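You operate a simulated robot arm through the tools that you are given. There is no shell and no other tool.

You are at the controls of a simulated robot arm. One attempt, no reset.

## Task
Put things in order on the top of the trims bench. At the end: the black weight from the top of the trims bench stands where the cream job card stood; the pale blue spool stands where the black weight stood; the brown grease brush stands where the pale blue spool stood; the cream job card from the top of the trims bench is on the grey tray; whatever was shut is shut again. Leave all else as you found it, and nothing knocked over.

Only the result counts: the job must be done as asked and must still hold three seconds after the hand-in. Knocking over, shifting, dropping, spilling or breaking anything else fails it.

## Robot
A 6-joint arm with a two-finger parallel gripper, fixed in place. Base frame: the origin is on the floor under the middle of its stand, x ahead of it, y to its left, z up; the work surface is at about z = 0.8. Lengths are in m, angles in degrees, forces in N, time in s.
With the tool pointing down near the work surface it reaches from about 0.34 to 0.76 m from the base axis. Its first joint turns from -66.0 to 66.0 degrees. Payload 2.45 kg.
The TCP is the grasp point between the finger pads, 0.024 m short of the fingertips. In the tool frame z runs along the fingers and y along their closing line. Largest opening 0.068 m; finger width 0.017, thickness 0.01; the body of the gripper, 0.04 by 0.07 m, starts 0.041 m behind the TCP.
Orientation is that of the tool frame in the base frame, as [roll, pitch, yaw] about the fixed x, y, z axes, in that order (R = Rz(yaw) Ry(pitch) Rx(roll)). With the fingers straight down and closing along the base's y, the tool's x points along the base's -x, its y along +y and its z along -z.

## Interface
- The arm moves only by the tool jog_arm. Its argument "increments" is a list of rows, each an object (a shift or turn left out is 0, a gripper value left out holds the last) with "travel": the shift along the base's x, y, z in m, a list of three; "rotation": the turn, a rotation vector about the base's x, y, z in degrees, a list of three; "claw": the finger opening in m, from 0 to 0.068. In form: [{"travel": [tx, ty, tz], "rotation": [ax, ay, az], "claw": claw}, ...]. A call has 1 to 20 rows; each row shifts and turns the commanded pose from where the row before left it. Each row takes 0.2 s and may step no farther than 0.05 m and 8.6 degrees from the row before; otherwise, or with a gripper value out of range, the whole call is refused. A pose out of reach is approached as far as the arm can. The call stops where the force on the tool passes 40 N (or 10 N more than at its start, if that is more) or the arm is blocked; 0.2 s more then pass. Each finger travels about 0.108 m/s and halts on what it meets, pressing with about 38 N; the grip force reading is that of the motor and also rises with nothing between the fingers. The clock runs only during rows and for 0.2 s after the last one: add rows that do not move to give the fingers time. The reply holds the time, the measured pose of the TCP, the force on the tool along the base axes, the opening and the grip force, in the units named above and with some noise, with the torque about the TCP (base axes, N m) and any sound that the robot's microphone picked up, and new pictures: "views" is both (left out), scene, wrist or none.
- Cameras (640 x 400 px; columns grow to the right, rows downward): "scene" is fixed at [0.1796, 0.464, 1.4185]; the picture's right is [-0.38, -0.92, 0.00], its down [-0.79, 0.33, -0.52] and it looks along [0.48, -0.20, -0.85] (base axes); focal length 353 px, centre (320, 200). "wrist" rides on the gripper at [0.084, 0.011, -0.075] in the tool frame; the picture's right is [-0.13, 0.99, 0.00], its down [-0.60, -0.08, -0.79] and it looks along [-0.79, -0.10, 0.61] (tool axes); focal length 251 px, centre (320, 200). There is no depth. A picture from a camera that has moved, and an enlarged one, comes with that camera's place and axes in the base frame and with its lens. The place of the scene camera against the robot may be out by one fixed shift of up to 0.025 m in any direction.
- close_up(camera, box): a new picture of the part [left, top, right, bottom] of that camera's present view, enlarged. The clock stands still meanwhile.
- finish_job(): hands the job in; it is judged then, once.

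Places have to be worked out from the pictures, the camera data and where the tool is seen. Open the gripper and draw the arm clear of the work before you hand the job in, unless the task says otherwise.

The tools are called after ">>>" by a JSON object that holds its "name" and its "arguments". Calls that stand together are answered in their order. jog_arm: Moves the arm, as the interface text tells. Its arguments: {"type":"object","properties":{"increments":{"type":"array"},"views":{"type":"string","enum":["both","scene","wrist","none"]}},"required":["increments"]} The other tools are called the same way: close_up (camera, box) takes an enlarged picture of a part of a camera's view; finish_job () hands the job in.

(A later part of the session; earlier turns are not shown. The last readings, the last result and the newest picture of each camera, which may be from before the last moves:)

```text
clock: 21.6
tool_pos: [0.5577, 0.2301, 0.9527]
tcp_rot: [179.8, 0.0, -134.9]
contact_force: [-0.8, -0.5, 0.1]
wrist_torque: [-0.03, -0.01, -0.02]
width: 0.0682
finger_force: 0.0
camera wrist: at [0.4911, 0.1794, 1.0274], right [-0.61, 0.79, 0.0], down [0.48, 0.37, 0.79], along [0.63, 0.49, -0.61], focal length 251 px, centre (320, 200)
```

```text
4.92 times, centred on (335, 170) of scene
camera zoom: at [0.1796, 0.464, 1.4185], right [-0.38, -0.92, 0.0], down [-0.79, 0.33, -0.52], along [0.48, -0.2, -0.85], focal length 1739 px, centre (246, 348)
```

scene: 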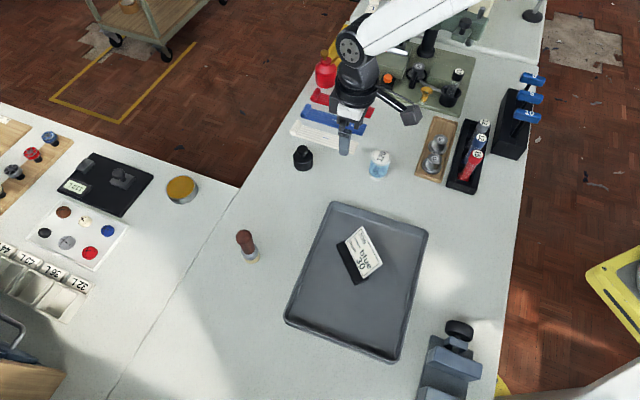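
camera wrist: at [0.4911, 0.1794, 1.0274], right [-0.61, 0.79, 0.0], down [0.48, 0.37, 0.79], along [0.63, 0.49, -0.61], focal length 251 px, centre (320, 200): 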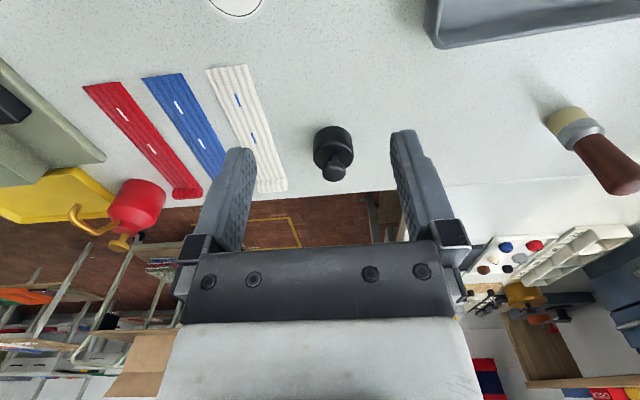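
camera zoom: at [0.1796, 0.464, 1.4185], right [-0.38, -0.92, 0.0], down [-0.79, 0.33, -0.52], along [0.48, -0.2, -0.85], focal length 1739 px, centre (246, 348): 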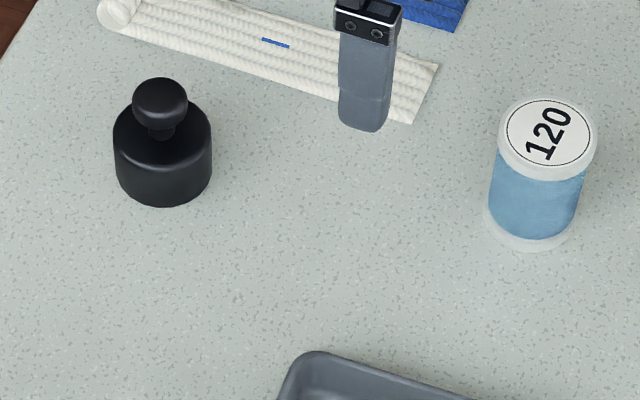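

The weight has about 21 mm radius, is about 27 mm tall at its body with a knob above, and is centred near (0.628, 0.306). I'll go above it and part-way down, then check.

>>> {"name": "jog_arm", "arguments": {"increments": [{"travel": [0.0236, 0.0252, 0]}, {"travel": [0.0236, 0.0252, 0]}, {"travel": [0.0236, 0.0252, 0]}, {"travel": [0, 0, -0.03]}, {"travel": [0, 0, -0.03]}, {}]}}

>>> {"name": "close_up", "arguments": {"camera": "wrist", "box": [220, 0, 420, 200]}}

```text
clock: 23.0
tool_pos: [0.6287, 0.3073, 0.8915]
tcp_rot: [179.9, 0.0, -135.0]
contact_force: [-0.3, 0.1, 0.3]
wrist_torque: [0.0, -0.03, -0.03]
width: 0.068
finger_force: 0.2
camera wrist: at [0.5618, 0.256, 0.9664], right [-0.61, 0.79, 0.0], down [0.48, 0.37, 0.79], along [0.63, 0.48, -0.61], focal length 251 px, centre (320, 200)
```

scene: 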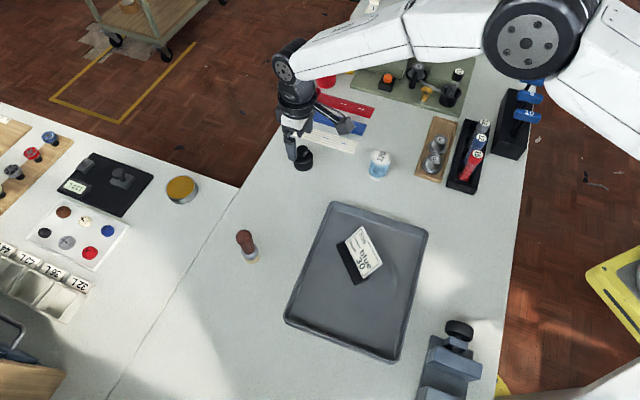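
wrist: 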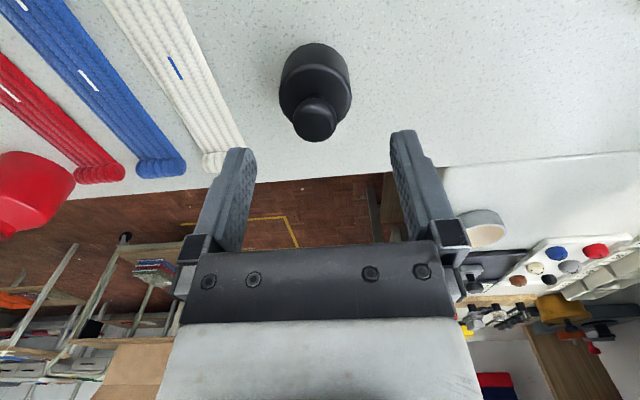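

```text
2.00 times, centred on (320, 100) of wrist
camera zoom: at [0.5618, 0.256, 0.9664], right [-0.61, 0.79, 0.0], down [0.48, 0.37, 0.79], along [0.63, 0.48, -0.61], focal length 503 px, centre (320, 400)
```

zoom: 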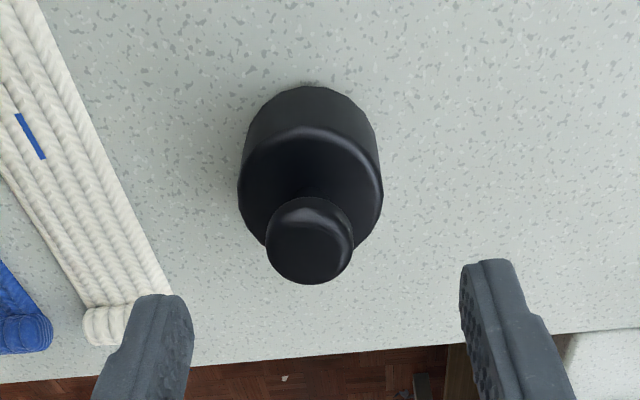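

The weight is within about 3 mm of centre. A small correction, then down to z ≈ 0.829 to take the body of the weight.

>>> {"name": "jog_arm", "arguments": {"increments": [{"travel": [0.001, -0.0018, -0.02]}, {"travel": [0, 0, -0.02]}, {"travel": [0, 0, -0.015]}, {"travel": [0, 0, -0.0065]}, {}]}}

>>> {"name": "close_up", "arguments": {"camera": "wrist", "box": [220, 50, 420, 250]}}

```text
clock: 24.2
tool_pos: [0.6312, 0.3048, 0.8304]
tcp_rot: [179.9, 0.1, -135.0]
contact_force: [0.0, 0.4, -0.1]
wrist_torque: [-0.01, 0.03, 0.0]
width: 0.0683
finger_force: 0.0
camera wrist: at [0.563, 0.2534, 0.9053], right [-0.61, 0.79, 0.0], down [0.48, 0.37, 0.79], along [0.63, 0.48, -0.61], focal length 251 px, centre (320, 200)
```

scene: 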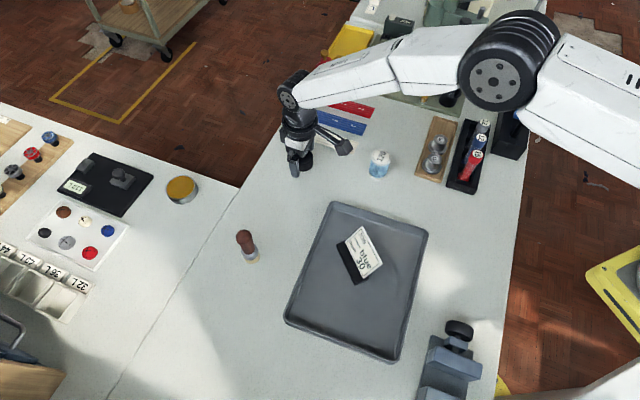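
wrist: 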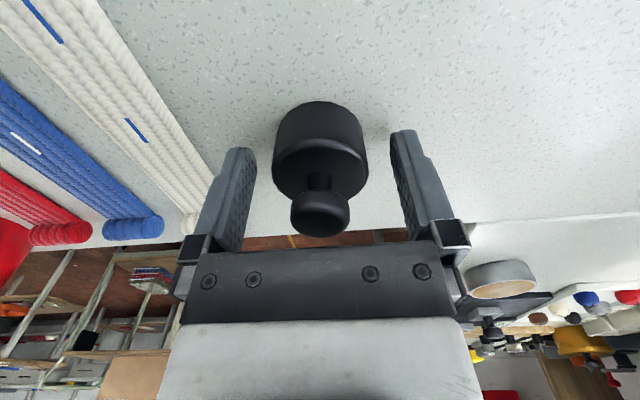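

```text
2.00 times, centred on (320, 150) of wrist
camera zoom: at [0.563, 0.2534, 0.9053], right [-0.61, 0.79, 0.0], down [0.48, 0.37, 0.79], along [0.63, 0.48, -0.61], focal length 503 px, centre (320, 300)
```

zoom: 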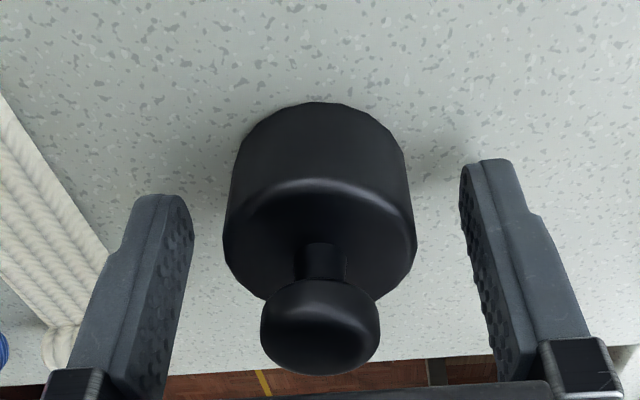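

Centred: weight's original place recorded as W = (0.630, 0.305). Closing the grip now.

>>> {"name": "jog_arm", "arguments": {"increments": [{"claw": 0.05}, {"claw": 0.042}, {"claw": 0.03}, {}, {}]}}

>>> {"name": "close_up", "arguments": {"camera": "wrist", "box": [220, 50, 420, 250]}}

```text
clock: 25.4
tool_pos: [0.6295, 0.3054, 0.8302]
tcp_rot: [179.9, 0.1, -135.0]
contact_force: [0.6, -0.6, -0.4]
wrist_torque: [-0.04, -0.02, -0.01]
width: 0.0434
finger_force: 37.8
camera wrist: at [0.563, 0.2534, 0.9054], right [-0.61, 0.79, 0.0], down [0.48, 0.37, 0.79], along [0.63, 0.48, -0.61], focal length 251 px, centre (320, 200)
```

scene: 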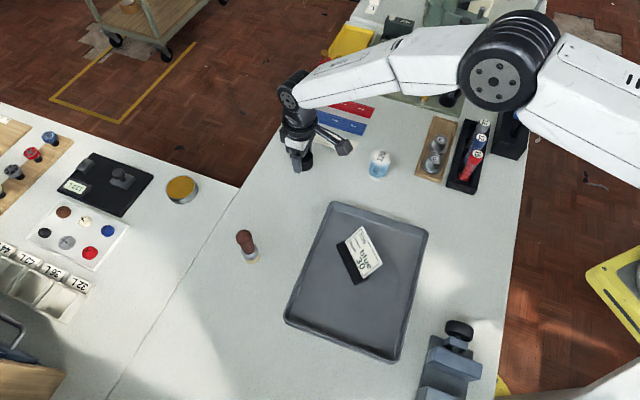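
wrist: 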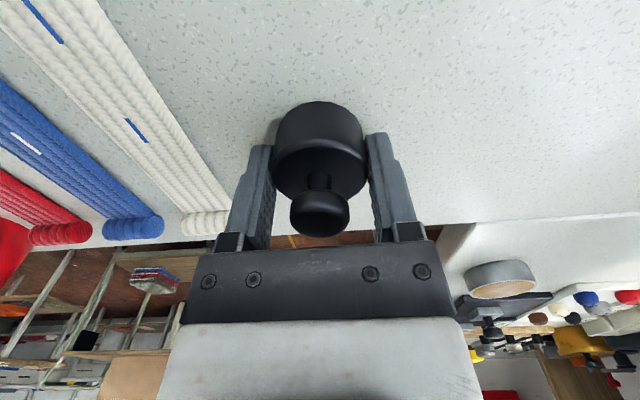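

```text
2.00 times, centred on (320, 150) of wrist
camera zoom: at [0.563, 0.2534, 0.9054], right [-0.61, 0.79, 0.0], down [0.48, 0.37, 0.79], along [0.63, 0.48, -0.61], focal length 503 px, centre (320, 300)
```

zoom: 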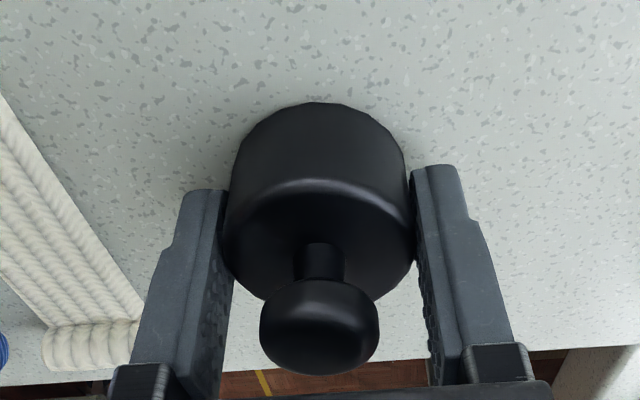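

Firm grip at 43 mm diameter. Lifting straight up.

>>> {"name": "jog_arm", "arguments": {"increments": [{"travel": [0, 0, 0.01]}, {"travel": [0, 0, 0.025]}, {"travel": [0, 0, 0.04]}, {"travel": [0, 0, 0.045]}, {"travel": [0, 0, 0.04]}, {}]}}

```text
clock: 26.8
tool_pos: [0.63, 0.3059, 0.991]
tcp_rot: [179.8, 0.0, -135.0]
contact_force: [0.1, -0.8, -3.1]
wrist_torque: [0.05, 0.0, -0.01]
width: 0.0432
finger_force: 38.3
camera wrist: at [0.5627, 0.2536, 1.0663], right [-0.61, 0.79, 0.0], down [0.48, 0.37, 0.79], along [0.63, 0.48, -0.61], focal length 251 px, centre (320, 200)
```

scene: 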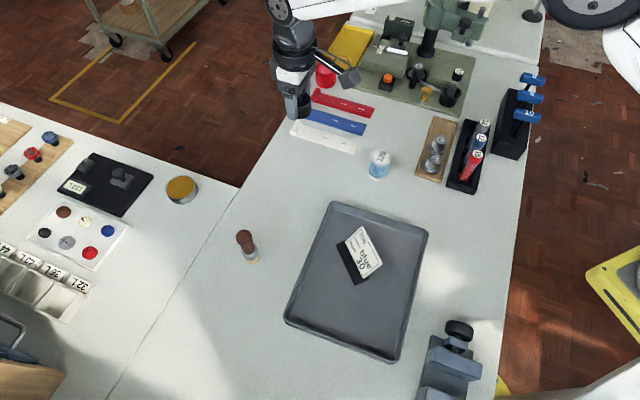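
wrist: 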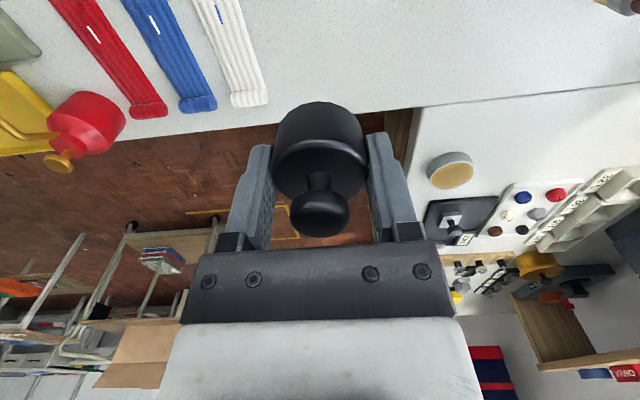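

The weight is held (about 0.3 kg). Carrying it at z ≈ 0.99 around over the tray side, then to above the card's old place (0.418, -0.059).

>>> {"name": "jog_arm", "arguments": {"increments": [{"travel": [-0.0329, -0.0294, 0]}, {"travel": [-0.0329, -0.0294, 0]}, {"travel": [-0.0329, -0.0294, 0]}, {"travel": [-0.0329, -0.0294, 0]}, {"travel": [-0.0329, -0.0294, 0]}, {"travel": [-0.0329, -0.0294, 0]}, {"travel": [-0.0329, -0.0294, 0]}, {"travel": [0.0045, -0.0398, 0]}, {"travel": [0.0045, -0.0398, 0]}, {"travel": [0.0045, -0.0398, 0]}, {"travel": [0.0045, -0.0398, 0]}, {}]}}

```text
clock: 29.4
tool_pos: [0.4179, -0.0606, 0.9895]
tcp_rot: [179.9, 0.0, -135.0]
contact_force: [0.0, -0.9, -3.0]
wrist_torque: [0.02, 0.01, -0.02]
width: 0.0431
finger_force: 37.7
camera wrist: at [0.3511, -0.112, 1.0652], right [-0.61, 0.79, 0.0], down [0.48, 0.37, 0.79], along [0.63, 0.48, -0.61], focal length 251 px, centre (320, 200)
```

scene: 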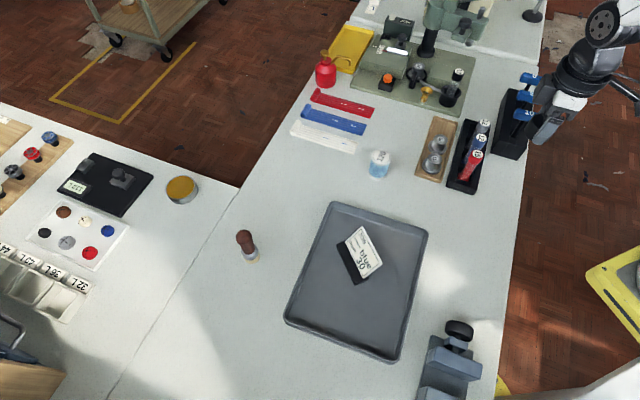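
wrist: 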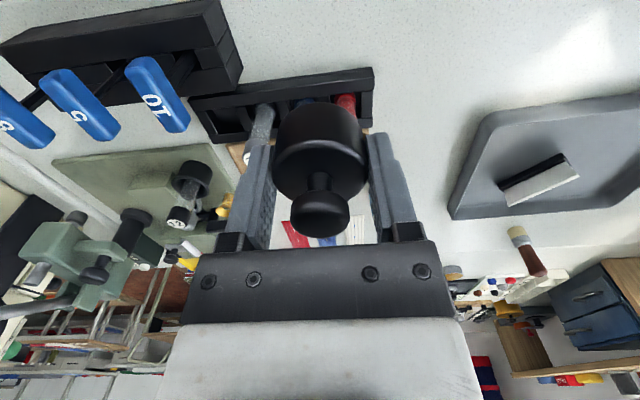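

Handles and rack are well clear on either side. Descending to about 20 mm above the placement height and checking.

>>> {"name": "jog_arm", "arguments": {"increments": [{"travel": [0, 0.001, -0.035]}, {"travel": [0, 0, -0.035]}, {"travel": [0, 0, -0.035]}, {"travel": [0, 0, -0.03]}, {}]}}

>>> {"name": "close_up", "arguments": {"camera": "wrist", "box": [160, 0, 480, 200]}}

>>> {"name": "close_up", "arguments": {"camera": "scene", "box": [430, 90, 590, 210]}}

```text
clock: 30.6
tool_pos: [0.4181, -0.06, 0.8555]
tcp_rot: [179.9, 0.1, -135.0]
contact_force: [-0.1, -0.1, -3.3]
wrist_torque: [-0.02, -0.01, 0.0]
width: 0.0432
finger_force: 37.7
camera wrist: at [0.3507, -0.1106, 0.9306], right [-0.61, 0.79, 0.0], down [0.48, 0.37, 0.79], along [0.63, 0.48, -0.61], focal length 251 px, centre (320, 200)
```

scene: 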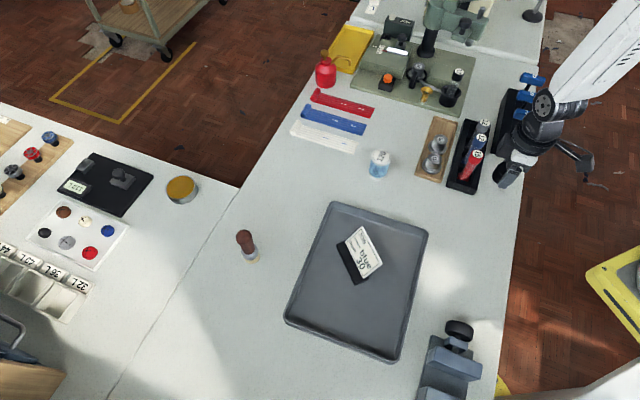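
wrist: 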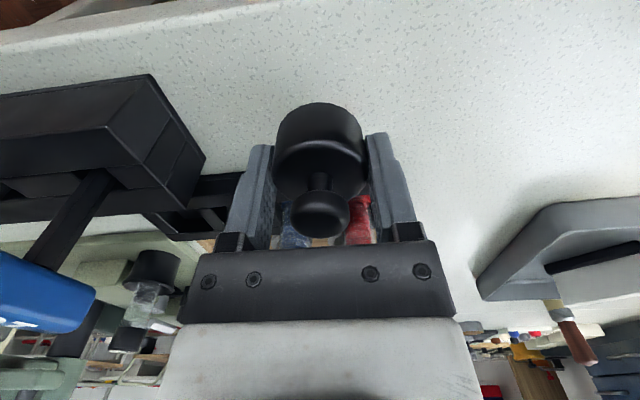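

```text
2.00 times, centred on (320, 100) of wrist
camera zoom: at [0.3507, -0.1106, 0.9306], right [-0.61, 0.79, 0.0], down [0.48, 0.37, 0.79], along [0.63, 0.48, -0.61], focal length 503 px, centre (320, 400)
```

zoom: 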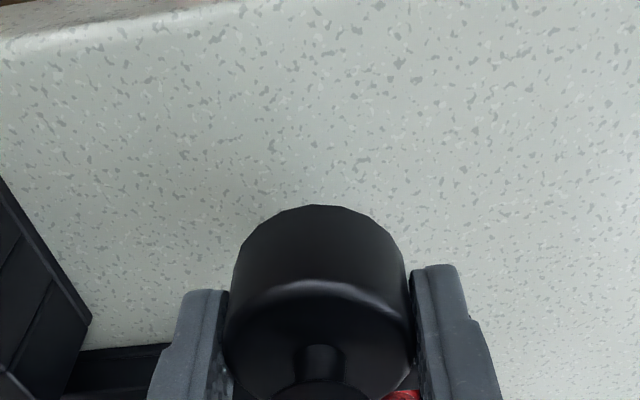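

```text
3.33 times, centred on (510, 150) of scene
camera zoom: at [0.1797, 0.464, 1.4185], right [-0.38, -0.92, 0.0], down [-0.79, 0.33, -0.52], along [0.48, -0.2, -0.85], focal length 1178 px, centre (-313, 367)
```

zoom: 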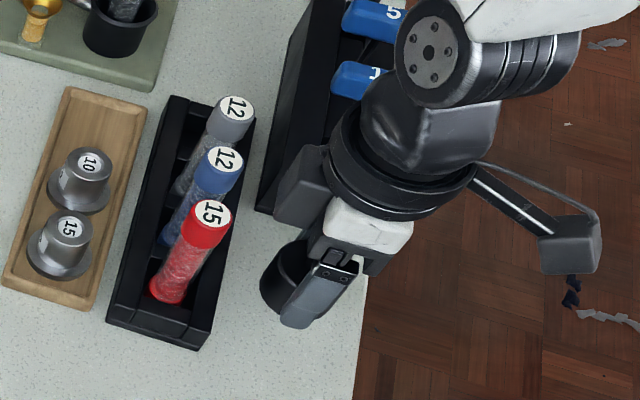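

Clearances look fine: handle "10" is about 0.09 m from the tool axis. Lowering slowly to touchdown, expected near z = 0.830.

>>> {"name": "jog_arm", "arguments": {"increments": [{"travel": [0, 0.0005, -0.008]}, {"travel": [0, 0, -0.007]}, {"travel": [0, 0, -0.005]}, {"travel": [0, 0, -0.002]}, {}], "views": "none"}}

```text
clock: 31.8
tool_pos: [0.417, -0.0587, 0.8331]
tcp_rot: [179.7, 0.0, -134.9]
contact_force: [-0.7, -0.7, -4.0]
wrist_torque: [0.0, -0.05, 0.0]
width: 0.0433
finger_force: 38.0
```

>>> {"name": "jog_arm", "arguments": {"increments": [{"travel": [0, 0, -0.0015]}, {"travel": [0, 0, -0.001]}, {}], "views": "none"}}

```text
clock: 32.6
tool_pos: [0.4187, -0.0591, 0.8309]
tcp_rot: [179.9, 0.1, -135.0]
contact_force: [-0.8, 0.4, -2.6]
wrist_torque: [-0.01, -0.03, -0.03]
width: 0.0433
finger_force: 37.7
```

Still carrying the full weight, so not quite touching; a further 1 mm.

>>> {"name": "jog_arm", "arguments": {"increments": [{"travel": [0, 0, -0.001]}, {}], "views": "none"}}

```text
clock: 33.2
tool_pos: [0.4177, -0.0586, 0.8306]
tcp_rot: [180.0, 0.1, -134.9]
contact_force: [-4.4, -0.5, 12.2]
wrist_torque: [-0.11, -0.12, -0.03]
width: 0.0431
finger_force: 38.3
```

Touchdown confirmed (12 N). I'll relax slightly, open to 58 mm, and look.

>>> {"name": "jog_arm", "arguments": {"increments": [{"travel": [0, 0, 0.0005]}, {"claw": 0.048}, {"claw": 0.058}, {}]}}

>>> {"name": "close_up", "arguments": {"camera": "wrist", "box": [160, 50, 480, 250]}}

```text
clock: 34.2
tool_pos: [0.4181, -0.0585, 0.8305]
tcp_rot: [179.9, 0.1, -135.1]
contact_force: [-0.4, -0.1, 0.0]
wrist_torque: [-0.02, 0.04, 0.02]
width: 0.058
finger_force: 0.0
camera wrist: at [0.3507, -0.11, 0.9056], right [-0.61, 0.79, 0.0], down [0.48, 0.37, 0.79], along [0.63, 0.48, -0.61], focal length 251 px, centre (320, 200)
```

scene: 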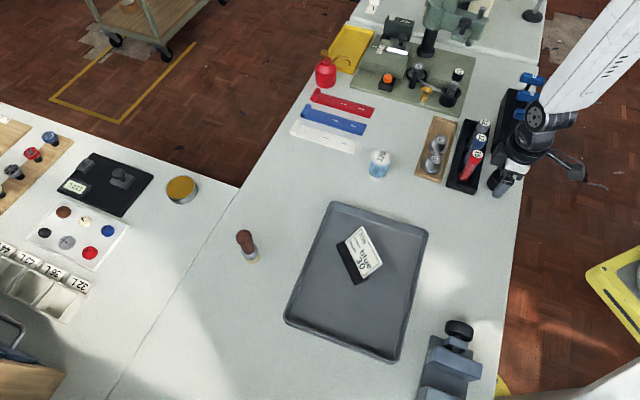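
wrist: 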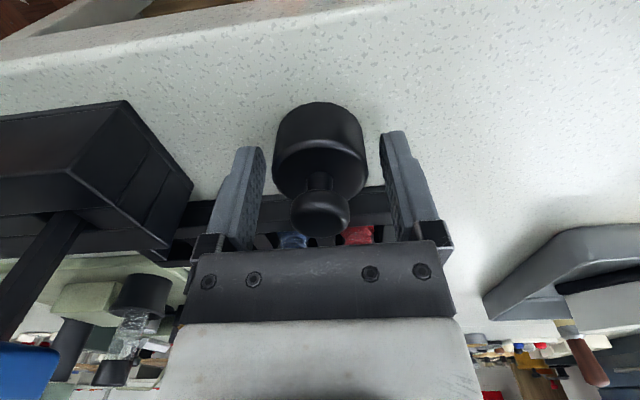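

```text
2.00 times, centred on (320, 150) of wrist
camera zoom: at [0.3507, -0.11, 0.9056], right [-0.61, 0.79, 0.0], down [0.48, 0.37, 0.79], along [0.63, 0.48, -0.61], focal length 503 px, centre (320, 300)
```

zoom: 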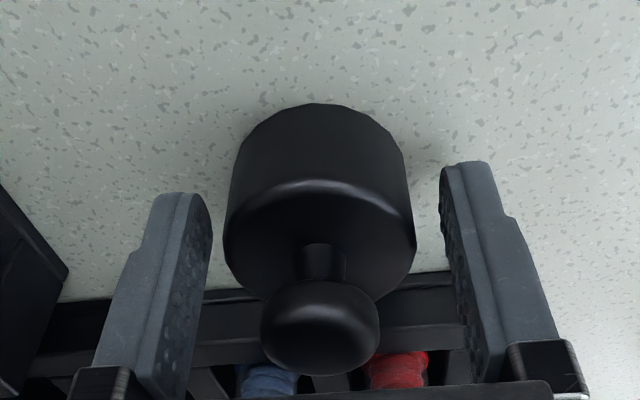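

The weight stands on its own at the card's old place. Rising straight up, then moving to view the spool.

>>> {"name": "jog_arm", "arguments": {"increments": [{"travel": [0, 0, 0.03]}, {"travel": [0, 0, 0.045]}, {"travel": [0, 0, 0.045]}, {"travel": [0, 0, 0.045]}, {"travel": [0.006, 0.04, 0], "claw": 0.068}, {"travel": [0.01, 0.04, 0]}, {"travel": [0.015, 0.04, 0]}, {"travel": [0.015, 0.04, -0.02]}, {"travel": [0, 0, -0.02]}, {}]}}

```text
clock: 36.4
tool_pos: [0.4634, 0.102, 0.9548]
tcp_rot: [179.8, 0.1, -134.9]
contact_force: [0.2, -0.1, 0.2]
wrist_torque: [0.02, 0.02, -0.03]
width: 0.0678
finger_force: 0.0
camera wrist: at [0.3971, 0.0501, 1.0306], right [-0.61, 0.79, 0.0], down [0.48, 0.37, 0.79], along [0.63, 0.48, -0.61], focal length 251 px, centre (320, 200)
```

scene: 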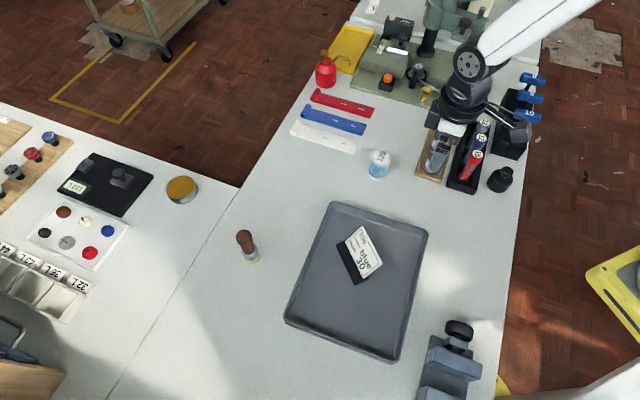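
wrist: 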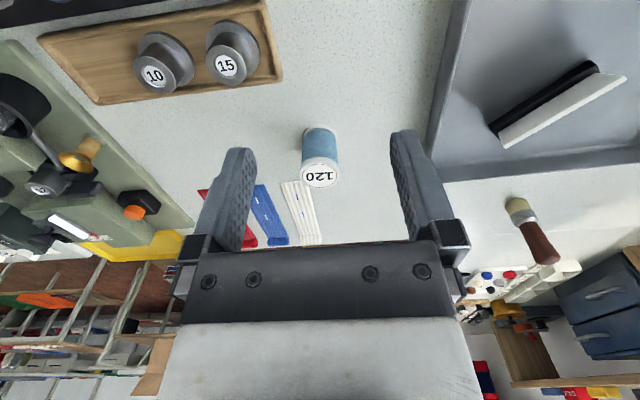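

The weight is standing where the card was. The spool is centred ahead; zooming to measure it.

>>> {"name": "close_up", "arguments": {"camera": "wrist", "box": [270, 100, 370, 200]}}

>>> {"name": "close_up", "arguments": {"camera": "scene", "box": [440, 110, 560, 210]}}

```text
4.00 times, centred on (320, 150) of wrist
camera zoom: at [0.3971, 0.0501, 1.0306], right [-0.61, 0.79, 0.0], down [0.48, 0.37, 0.79], along [0.63, 0.48, -0.61], focal length 1006 px, centre (320, 400)
```

zoom: 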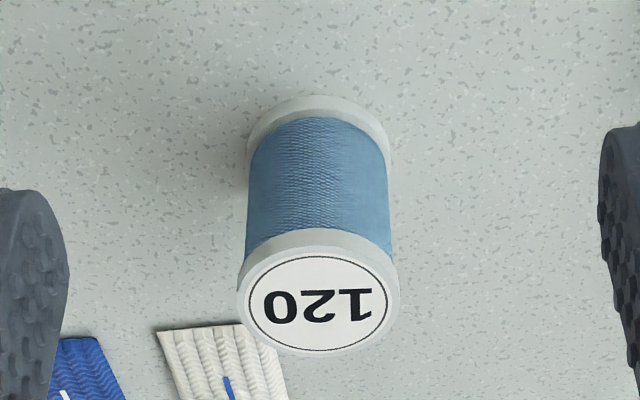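

```text
4.00 times, centred on (500, 160) of scene
camera zoom: at [0.1796, 0.464, 1.4185], right [-0.38, -0.92, 0.0], down [-0.79, 0.33, -0.52], along [0.48, -0.2, -0.85], focal length 1413 px, centre (-400, 360)
```

zoom: 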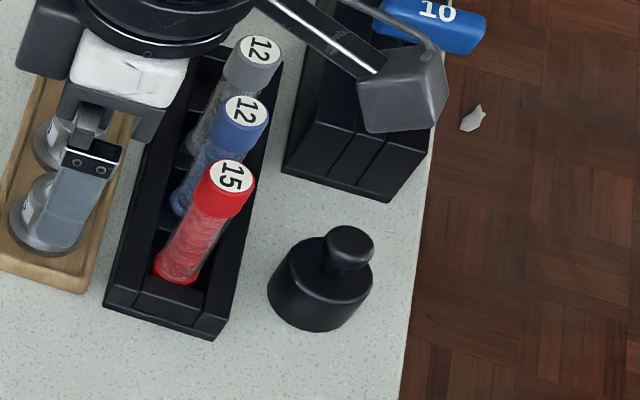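

The spool is about 40 mm in diameter and 58 mm tall, centred near S = (0.543, 0.163). Moving above it and partly down.

>>> {"name": "jog_arm", "arguments": {"increments": [{"travel": [0.0264, 0.0202, 0]}, {"travel": [0.0264, 0.0202, 0]}, {"travel": [0.0264, 0.0202, 0]}, {"travel": [0, 0, -0.03]}, {"travel": [0, 0, -0.03]}, {}]}}

>>> {"name": "close_up", "arguments": {"camera": "wrist", "box": [220, 0, 420, 200]}}

```text
clock: 37.8
tool_pos: [0.5434, 0.1619, 0.8957]
tcp_rot: [179.9, 0.1, -135.0]
contact_force: [-0.6, 0.4, 0.0]
wrist_torque: [0.0, -0.01, 0.02]
width: 0.0683
finger_force: 0.1
camera wrist: at [0.4761, 0.1101, 0.9706], right [-0.61, 0.79, 0.0], down [0.48, 0.37, 0.79], along [0.63, 0.48, -0.61], focal length 251 px, centre (320, 200)
```

scene: 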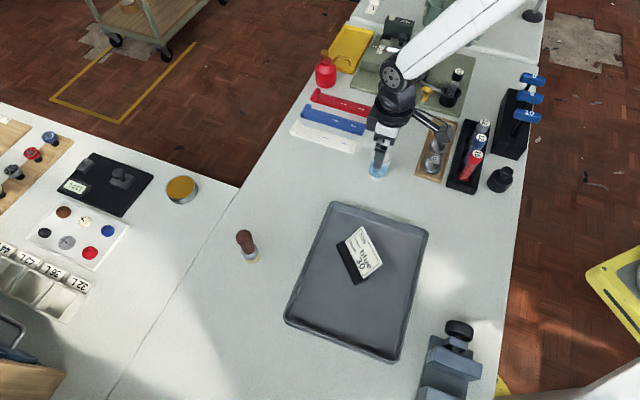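
wrist: 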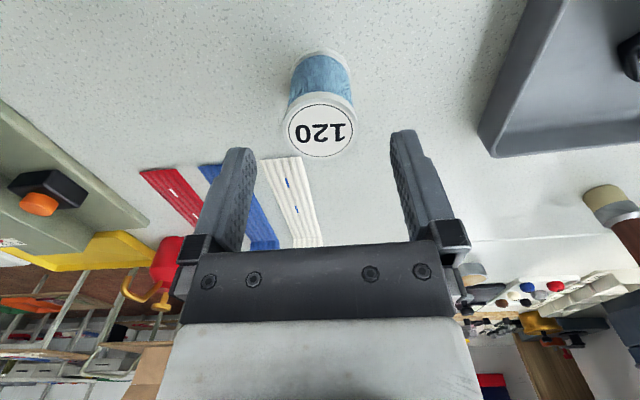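

```text
2.00 times, centred on (320, 100) of wrist
camera zoom: at [0.4761, 0.1101, 0.9706], right [-0.61, 0.79, 0.0], down [0.48, 0.37, 0.79], along [0.63, 0.48, -0.61], focal length 503 px, centre (320, 400)
```

zoom: 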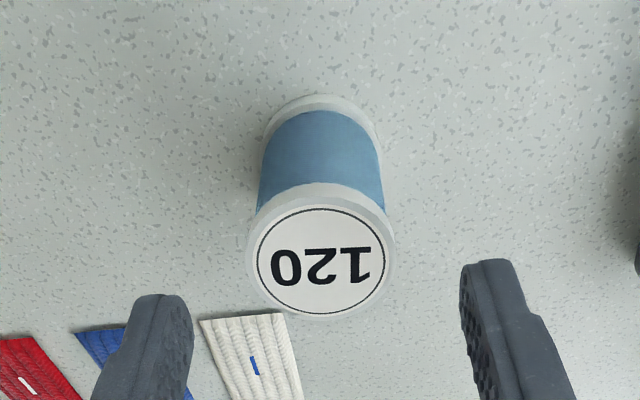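

Centred within about 1 mm; S = (0.5435, 0.163). Descending to z ≈ 0.830 to grip the spool.

>>> {"name": "jog_arm", "arguments": {"increments": [{"travel": [0, 0.0008, -0.02]}, {"travel": [0, 0, -0.02]}, {"travel": [0, 0, -0.018]}, {"travel": [0, 0, -0.008]}, {}]}}

>>> {"name": "close_up", "arguments": {"camera": "wrist", "box": [220, 50, 420, 250]}}

```text
clock: 39.0
tool_pos: [0.543, 0.1625, 0.8292]
tcp_rot: [179.9, 0.2, -135.0]
contact_force: [0.0, -0.4, 0.1]
wrist_torque: [-0.02, -0.01, -0.02]
width: 0.0681
finger_force: 0.0
camera wrist: at [0.4757, 0.1112, 0.9045], right [-0.61, 0.79, 0.0], down [0.48, 0.37, 0.79], along [0.63, 0.48, -0.61], focal length 251 px, centre (320, 200)
```

scene: 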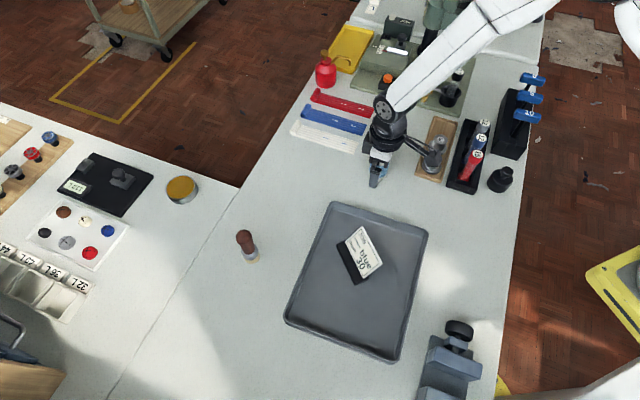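
wrist: 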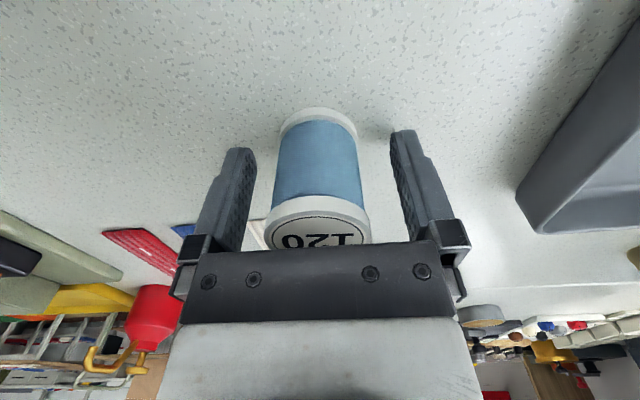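

```text
2.00 times, centred on (320, 150) of wrist
camera zoom: at [0.4757, 0.1112, 0.9045], right [-0.61, 0.79, 0.0], down [0.48, 0.37, 0.79], along [0.63, 0.48, -0.61], focal length 503 px, centre (320, 300)
```

zoom: 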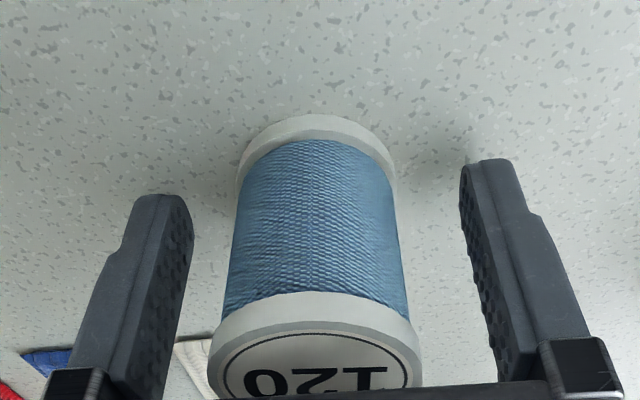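

Centred; recording the spool's place as S = (0.5437, 0.1634). Closing.

>>> {"name": "jog_arm", "arguments": {"increments": [{"claw": 0.05}, {"claw": 0.04}, {"claw": 0.028}, {}, {}], "views": "wrist"}}

```text
clock: 40.2
tool_pos: [0.5417, 0.162, 0.8299]
tcp_rot: [180.0, 0.1, -135.0]
contact_force: [0.1, 0.8, 0.7]
wrist_torque: [0.03, 0.0, 0.03]
width: 0.0393
finger_force: 38.2
camera wrist: at [0.4756, 0.1112, 0.9046], right [-0.61, 0.79, 0.0], down [0.48, 0.37, 0.79], along [0.63, 0.48, -0.61], focal length 251 px, centre (320, 200)
```

wrist: 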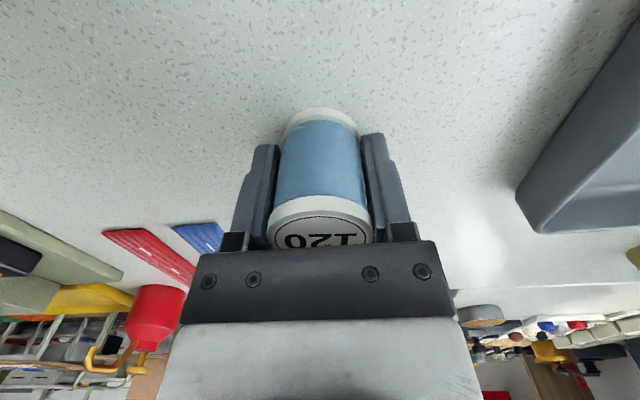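

Spool gripped at 39 mm. Lifting and carrying it to above the weight's old place W.

>>> {"name": "jog_arm", "arguments": {"increments": [{"travel": [0, 0, 0.01]}, {"travel": [0, 0, 0.03]}, {"travel": [0, 0, 0.04]}, {"travel": [0.0216, 0.0355, 0]}, {"travel": [0.0216, 0.0355, 0]}, {"travel": [0.0216, 0.0355, 0]}, {"travel": [0.0216, 0.0355, 0]}, {}]}}

```text
clock: 42.0
tool_pos: [0.6296, 0.3045, 0.908]
tcp_rot: [179.8, 0.0, -135.1]
contact_force: [0.2, -0.3, -0.7]
wrist_torque: [0.02, 0.0, 0.01]
width: 0.0395
finger_force: 38.2
camera wrist: at [0.5621, 0.2536, 0.9832], right [-0.61, 0.79, 0.0], down [0.48, 0.37, 0.79], along [0.63, 0.48, -0.61], focal length 251 px, centre (320, 200)
```

scene: 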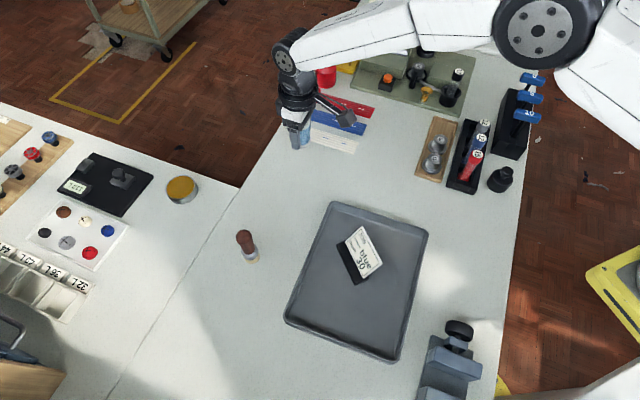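
wrist: 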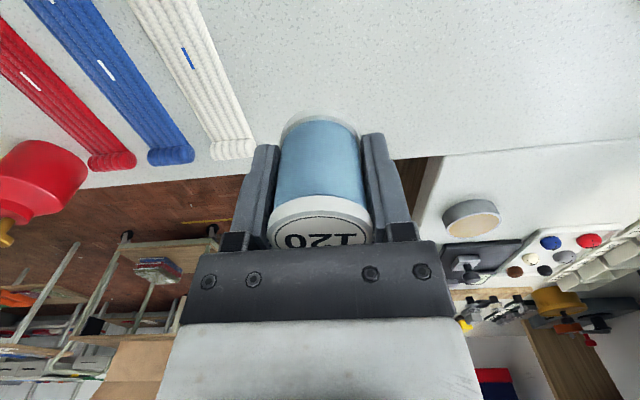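

At W = (0.63, 0.305) with the spool upright in the grip. Lowering to just above the bench.

>>> {"name": "jog_arm", "arguments": {"increments": [{"travel": [0, 0, -0.03]}, {"travel": [0, 0, -0.03]}, {"travel": [0, 0, -0.012]}, {"travel": [0, 0, -0.003]}, {}], "views": "wrist"}}

```text
clock: 43.2
tool_pos: [0.6289, 0.3044, 0.8332]
tcp_rot: [179.9, 0.1, -135.0]
contact_force: [0.5, 0.2, 0.3]
wrist_torque: [-0.01, -0.02, -0.02]
width: 0.0394
finger_force: 38.5
camera wrist: at [0.5619, 0.2532, 0.909], right [-0.61, 0.79, 0.0], down [0.48, 0.37, 0.79], along [0.63, 0.48, -0.61], focal length 251 px, centre (320, 200)
```

wrist: 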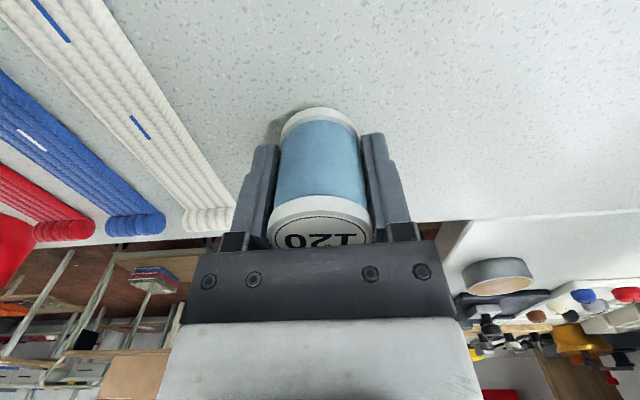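

>>> {"name": "jog_arm", "arguments": {"increments": [{"travel": [0, 0, -0.0015]}, {"travel": [0, 0, -0.001]}, {}], "views": "none"}}

```text
clock: 44.0
tool_pos: [0.6291, 0.305, 0.8316]
tcp_rot: [179.8, 0.2, -135.1]
contact_force: [0.1, 0.7, 0.2]
wrist_torque: [-0.03, -0.03, -0.02]
width: 0.0395
finger_force: 37.9
```

No contact yet (the pick height was about 0.829-0.830); 1 mm steps further.

>>> {"name": "jog_arm", "arguments": {"increments": [{"travel": [0, 0, -0.001]}, {}], "views": "none"}}

```text
clock: 44.6
tool_pos: [0.63, 0.3055, 0.8302]
tcp_rot: [179.9, 0.0, -134.9]
contact_force: [1.1, -0.3, -0.7]
wrist_torque: [-0.05, 0.02, -0.01]
width: 0.0396
finger_force: 38.3
```

>>> {"name": "jog_arm", "arguments": {"increments": [{"travel": [0, 0, -0.001]}, {}], "views": "none"}}

```text
clock: 45.2
tool_pos: [0.6291, 0.3043, 0.8304]
tcp_rot: [179.8, 0.1, -135.0]
contact_force: [0.0, -1.0, -1.1]
wrist_torque: [0.0, -0.02, -0.03]
width: 0.0393
finger_force: 37.8
```

>>> {"name": "jog_arm", "arguments": {"increments": [{"travel": [0, 0, -0.001]}, {}], "views": "none"}}

```text
clock: 45.8
tool_pos: [0.6307, 0.3058, 0.8303]
tcp_rot: [180.0, 0.0, -135.0]
contact_force: [-1.7, -0.7, 4.7]
wrist_torque: [-0.07, 0.02, 0.01]
width: 0.0391
finger_force: 38.2
```

Light contact (about 5 N): the spool is on the bench. Opening and checking.

>>> {"name": "jog_arm", "arguments": {"increments": [{"claw": 0.044}, {"claw": 0.056}, {"claw": 0.062}, {}]}}

>>> {"name": "close_up", "arguments": {"camera": "wrist", "box": [220, 50, 420, 250]}}

```text
clock: 46.8
tool_pos: [0.6288, 0.3041, 0.8297]
tcp_rot: [179.9, 0.0, -135.0]
contact_force: [0.1, 0.5, 0.1]
wrist_torque: [-0.03, 0.01, 0.01]
width: 0.0621
finger_force: 0.0
camera wrist: at [0.5621, 0.2532, 0.9042], right [-0.61, 0.79, 0.0], down [0.48, 0.37, 0.79], along [0.63, 0.48, -0.61], focal length 251 px, centre (320, 200)
```

scene: 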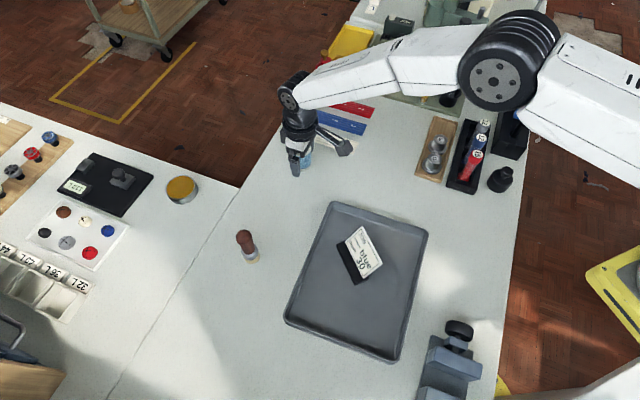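
wrist: 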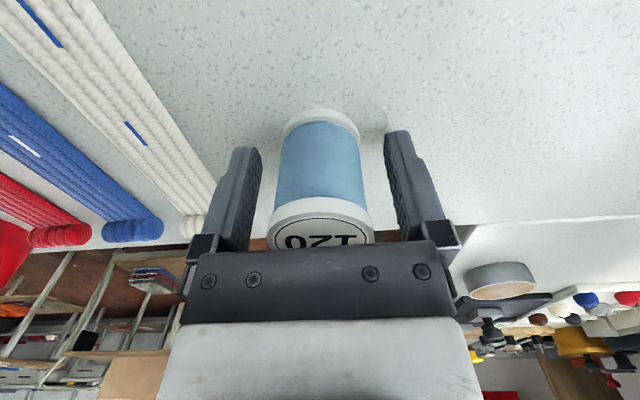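

```text
2.00 times, centred on (320, 150) of wrist
camera zoom: at [0.5621, 0.2532, 0.9042], right [-0.61, 0.79, 0.0], down [0.48, 0.37, 0.79], along [0.63, 0.48, -0.61], focal length 503 px, centre (320, 300)
```

zoom: 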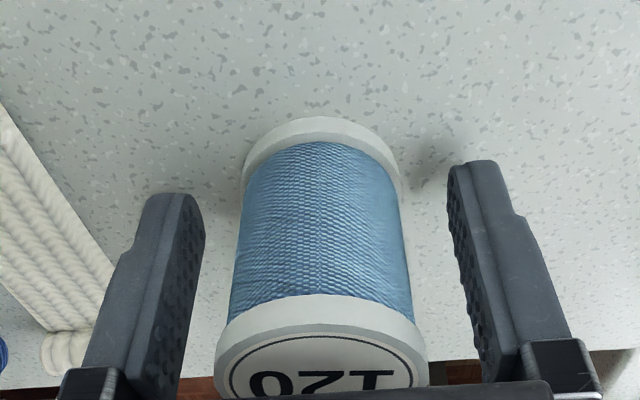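

The spool stands upright at W. Rising clear and moving to view the brush.

>>> {"name": "jog_arm", "arguments": {"increments": [{"travel": [0, 0, 0.03]}, {"travel": [0, 0, 0.045]}, {"travel": [0, 0, 0.045]}, {"travel": [0, 0, 0.045]}, {"travel": [-0.04, 0.018, 0], "claw": 0.068}, {"travel": [-0.04, 0.018, 0]}, {"travel": [-0.04, 0.018, 0]}, {"travel": [-0.04, 0.018, 0]}, {"travel": [-0.04, 0.018, 0]}, {"travel": [-0.04, 0.018, 0]}, {}]}}

```text
clock: 49.2
tool_pos: [0.3893, 0.4135, 0.9926]
tcp_rot: [179.9, 0.0, -135.0]
contact_force: [-0.4, 1.0, 0.8]
wrist_torque: [0.0, -0.03, 0.0]
width: 0.0681
finger_force: 0.0
camera wrist: at [0.3215, 0.3623, 1.0682], right [-0.61, 0.79, 0.0], down [0.48, 0.37, 0.79], along [0.63, 0.48, -0.61], focal length 251 px, centre (320, 200)
```

scene: 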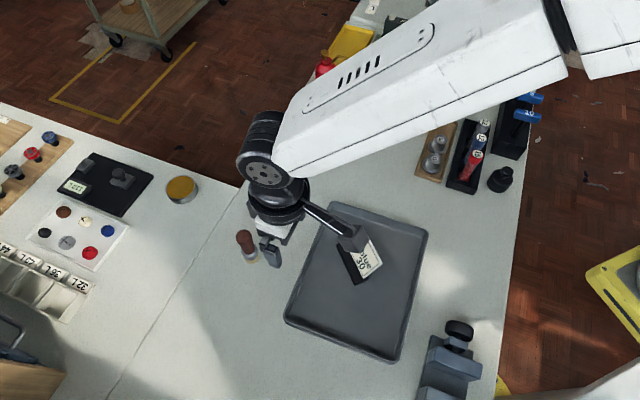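
wrist: 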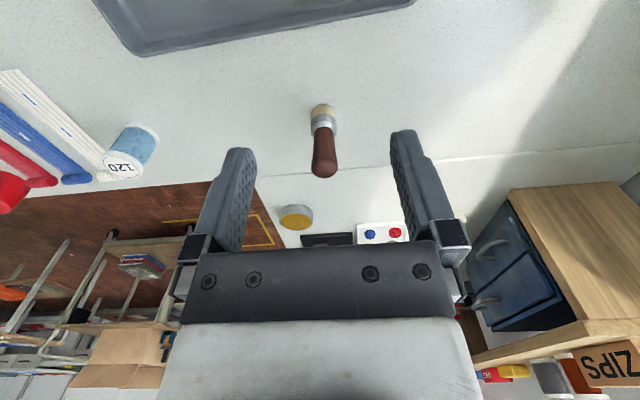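

The brush stands ahead, between the fingers in view. Zooming to measure its base and height.

>>> {"name": "close_up", "arguments": {"camera": "wrist", "box": [270, 90, 380, 190]}}

>>> {"name": "close_up", "arguments": {"camera": "scene", "box": [200, 200, 320, 290]}}

```text
4.00 times, centred on (325, 140) of wrist
camera zoom: at [0.3215, 0.3623, 1.0682], right [-0.61, 0.79, 0.0], down [0.48, 0.37, 0.79], along [0.63, 0.48, -0.61], focal length 1006 px, centre (300, 440)
```

zoom: 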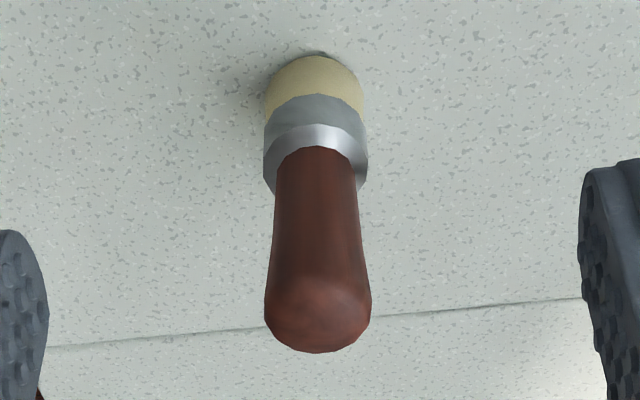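

```text
4.44 times, centred on (260, 245) of scene
camera zoom: at [0.1796, 0.464, 1.4185], right [-0.38, -0.92, 0.0], down [-0.79, 0.33, -0.52], along [0.48, -0.2, -0.85], focal length 1570 px, centre (587, 0)
```

zoom: 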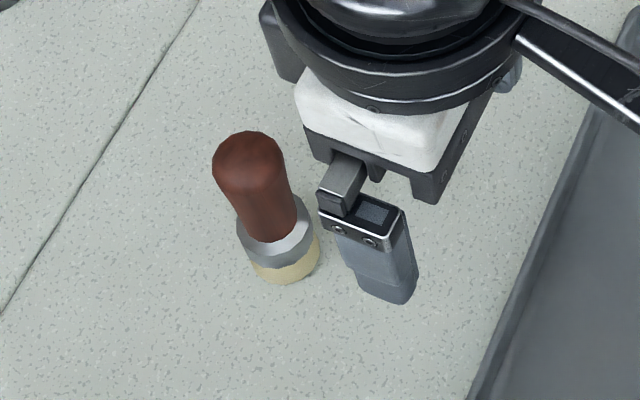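

The brush is about 90 mm tall with a base about 29 mm across, centred near B = (0.459, 0.475). Moving above it and checking the alignment.

>>> {"name": "jog_arm", "arguments": {"increments": [{"travel": [0.0233, 0.0204, 0]}, {"travel": [0.0233, 0.0204, 0]}, {"travel": [0.0232, 0.0204, 0]}, {"travel": [0, 0, -0.03]}, {"travel": [0, 0, -0.02]}, {}]}}

>>> {"name": "close_up", "arguments": {"camera": "wrist", "box": [220, 0, 420, 200]}}

```text
clock: 50.6
tool_pos: [0.4601, 0.4739, 0.9428]
tcp_rot: [179.9, 0.1, -135.0]
contact_force: [0.4, 0.6, 0.1]
wrist_torque: [0.02, -0.02, 0.0]
width: 0.068
finger_force: 0.2
camera wrist: at [0.3926, 0.423, 1.0182], right [-0.61, 0.79, 0.0], down [0.48, 0.37, 0.79], along [0.63, 0.48, -0.61], focal length 251 px, centre (320, 200)
```

scene: 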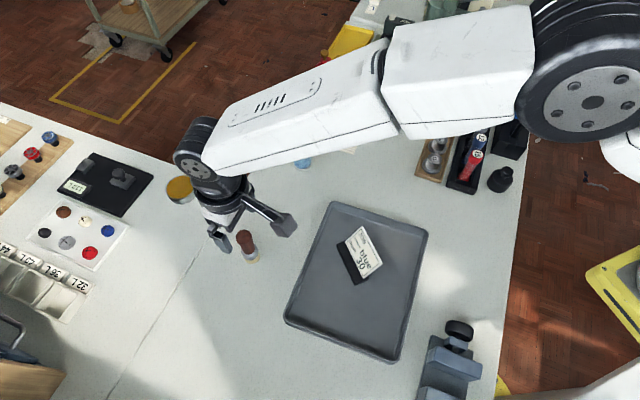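
wrist: 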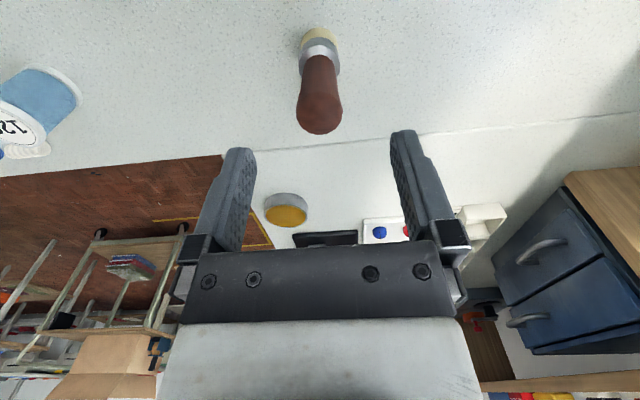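

```text
2.00 times, centred on (320, 100) of wrist
camera zoom: at [0.3926, 0.423, 1.0182], right [-0.61, 0.79, 0.0], down [0.48, 0.37, 0.79], along [0.63, 0.48, -0.61], focal length 503 px, centre (320, 400)
```

zoom: 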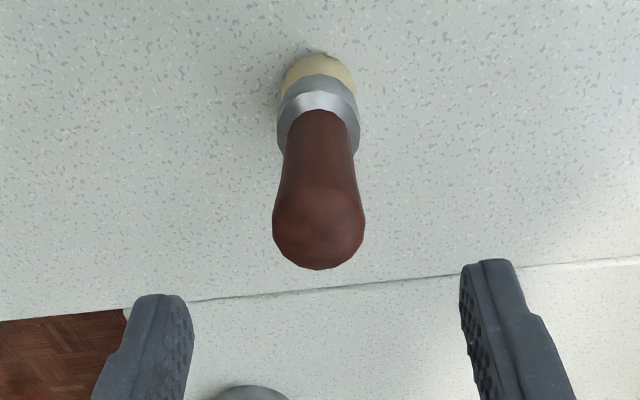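

Centred within 1 mm: B = (0.460, 0.474). Descending to z ≈ 0.861 to take the handle.

>>> {"name": "jog_arm", "arguments": {"increments": [{"travel": [0, 0, -0.03]}, {"travel": [0, 0, -0.03]}, {"travel": [0, 0, -0.017]}, {"travel": [0, 0, -0.004]}, {}]}}

>>> {"name": "close_up", "arguments": {"camera": "wrist", "box": [220, 50, 420, 250]}}

```text
clock: 51.8
tool_pos: [0.4594, 0.4748, 0.8626]
tcp_rot: [179.8, 0.2, -135.0]
contact_force: [-0.3, 0.3, 0.5]
wrist_torque: [0.0, -0.01, -0.02]
width: 0.0681
finger_force: 0.0
camera wrist: at [0.3921, 0.4231, 0.9376], right [-0.61, 0.79, 0.0], down [0.48, 0.37, 0.79], along [0.63, 0.48, -0.61], focal length 251 px, centre (320, 200)
```

scene: 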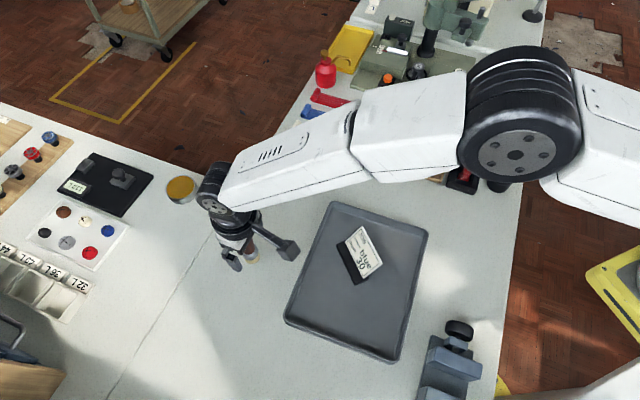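
wrist: 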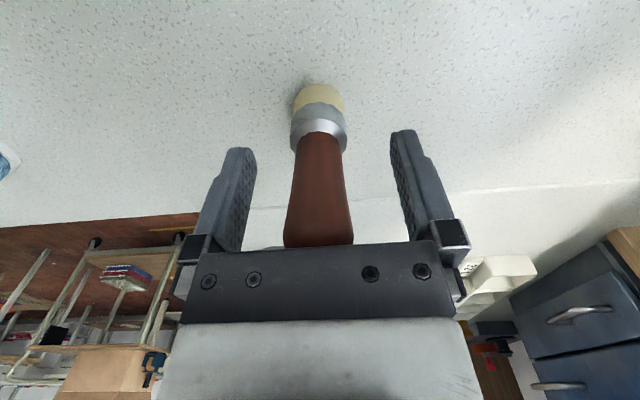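

```text
2.00 times, centred on (320, 150) of wrist
camera zoom: at [0.3921, 0.4231, 0.9376], right [-0.61, 0.79, 0.0], down [0.48, 0.37, 0.79], along [0.63, 0.48, -0.61], focal length 503 px, centre (320, 300)
```

zoom: 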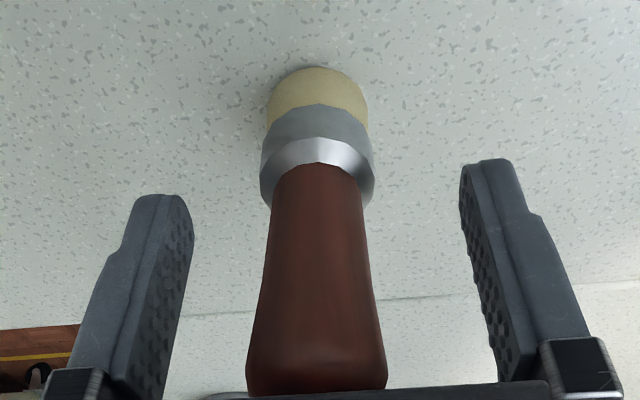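

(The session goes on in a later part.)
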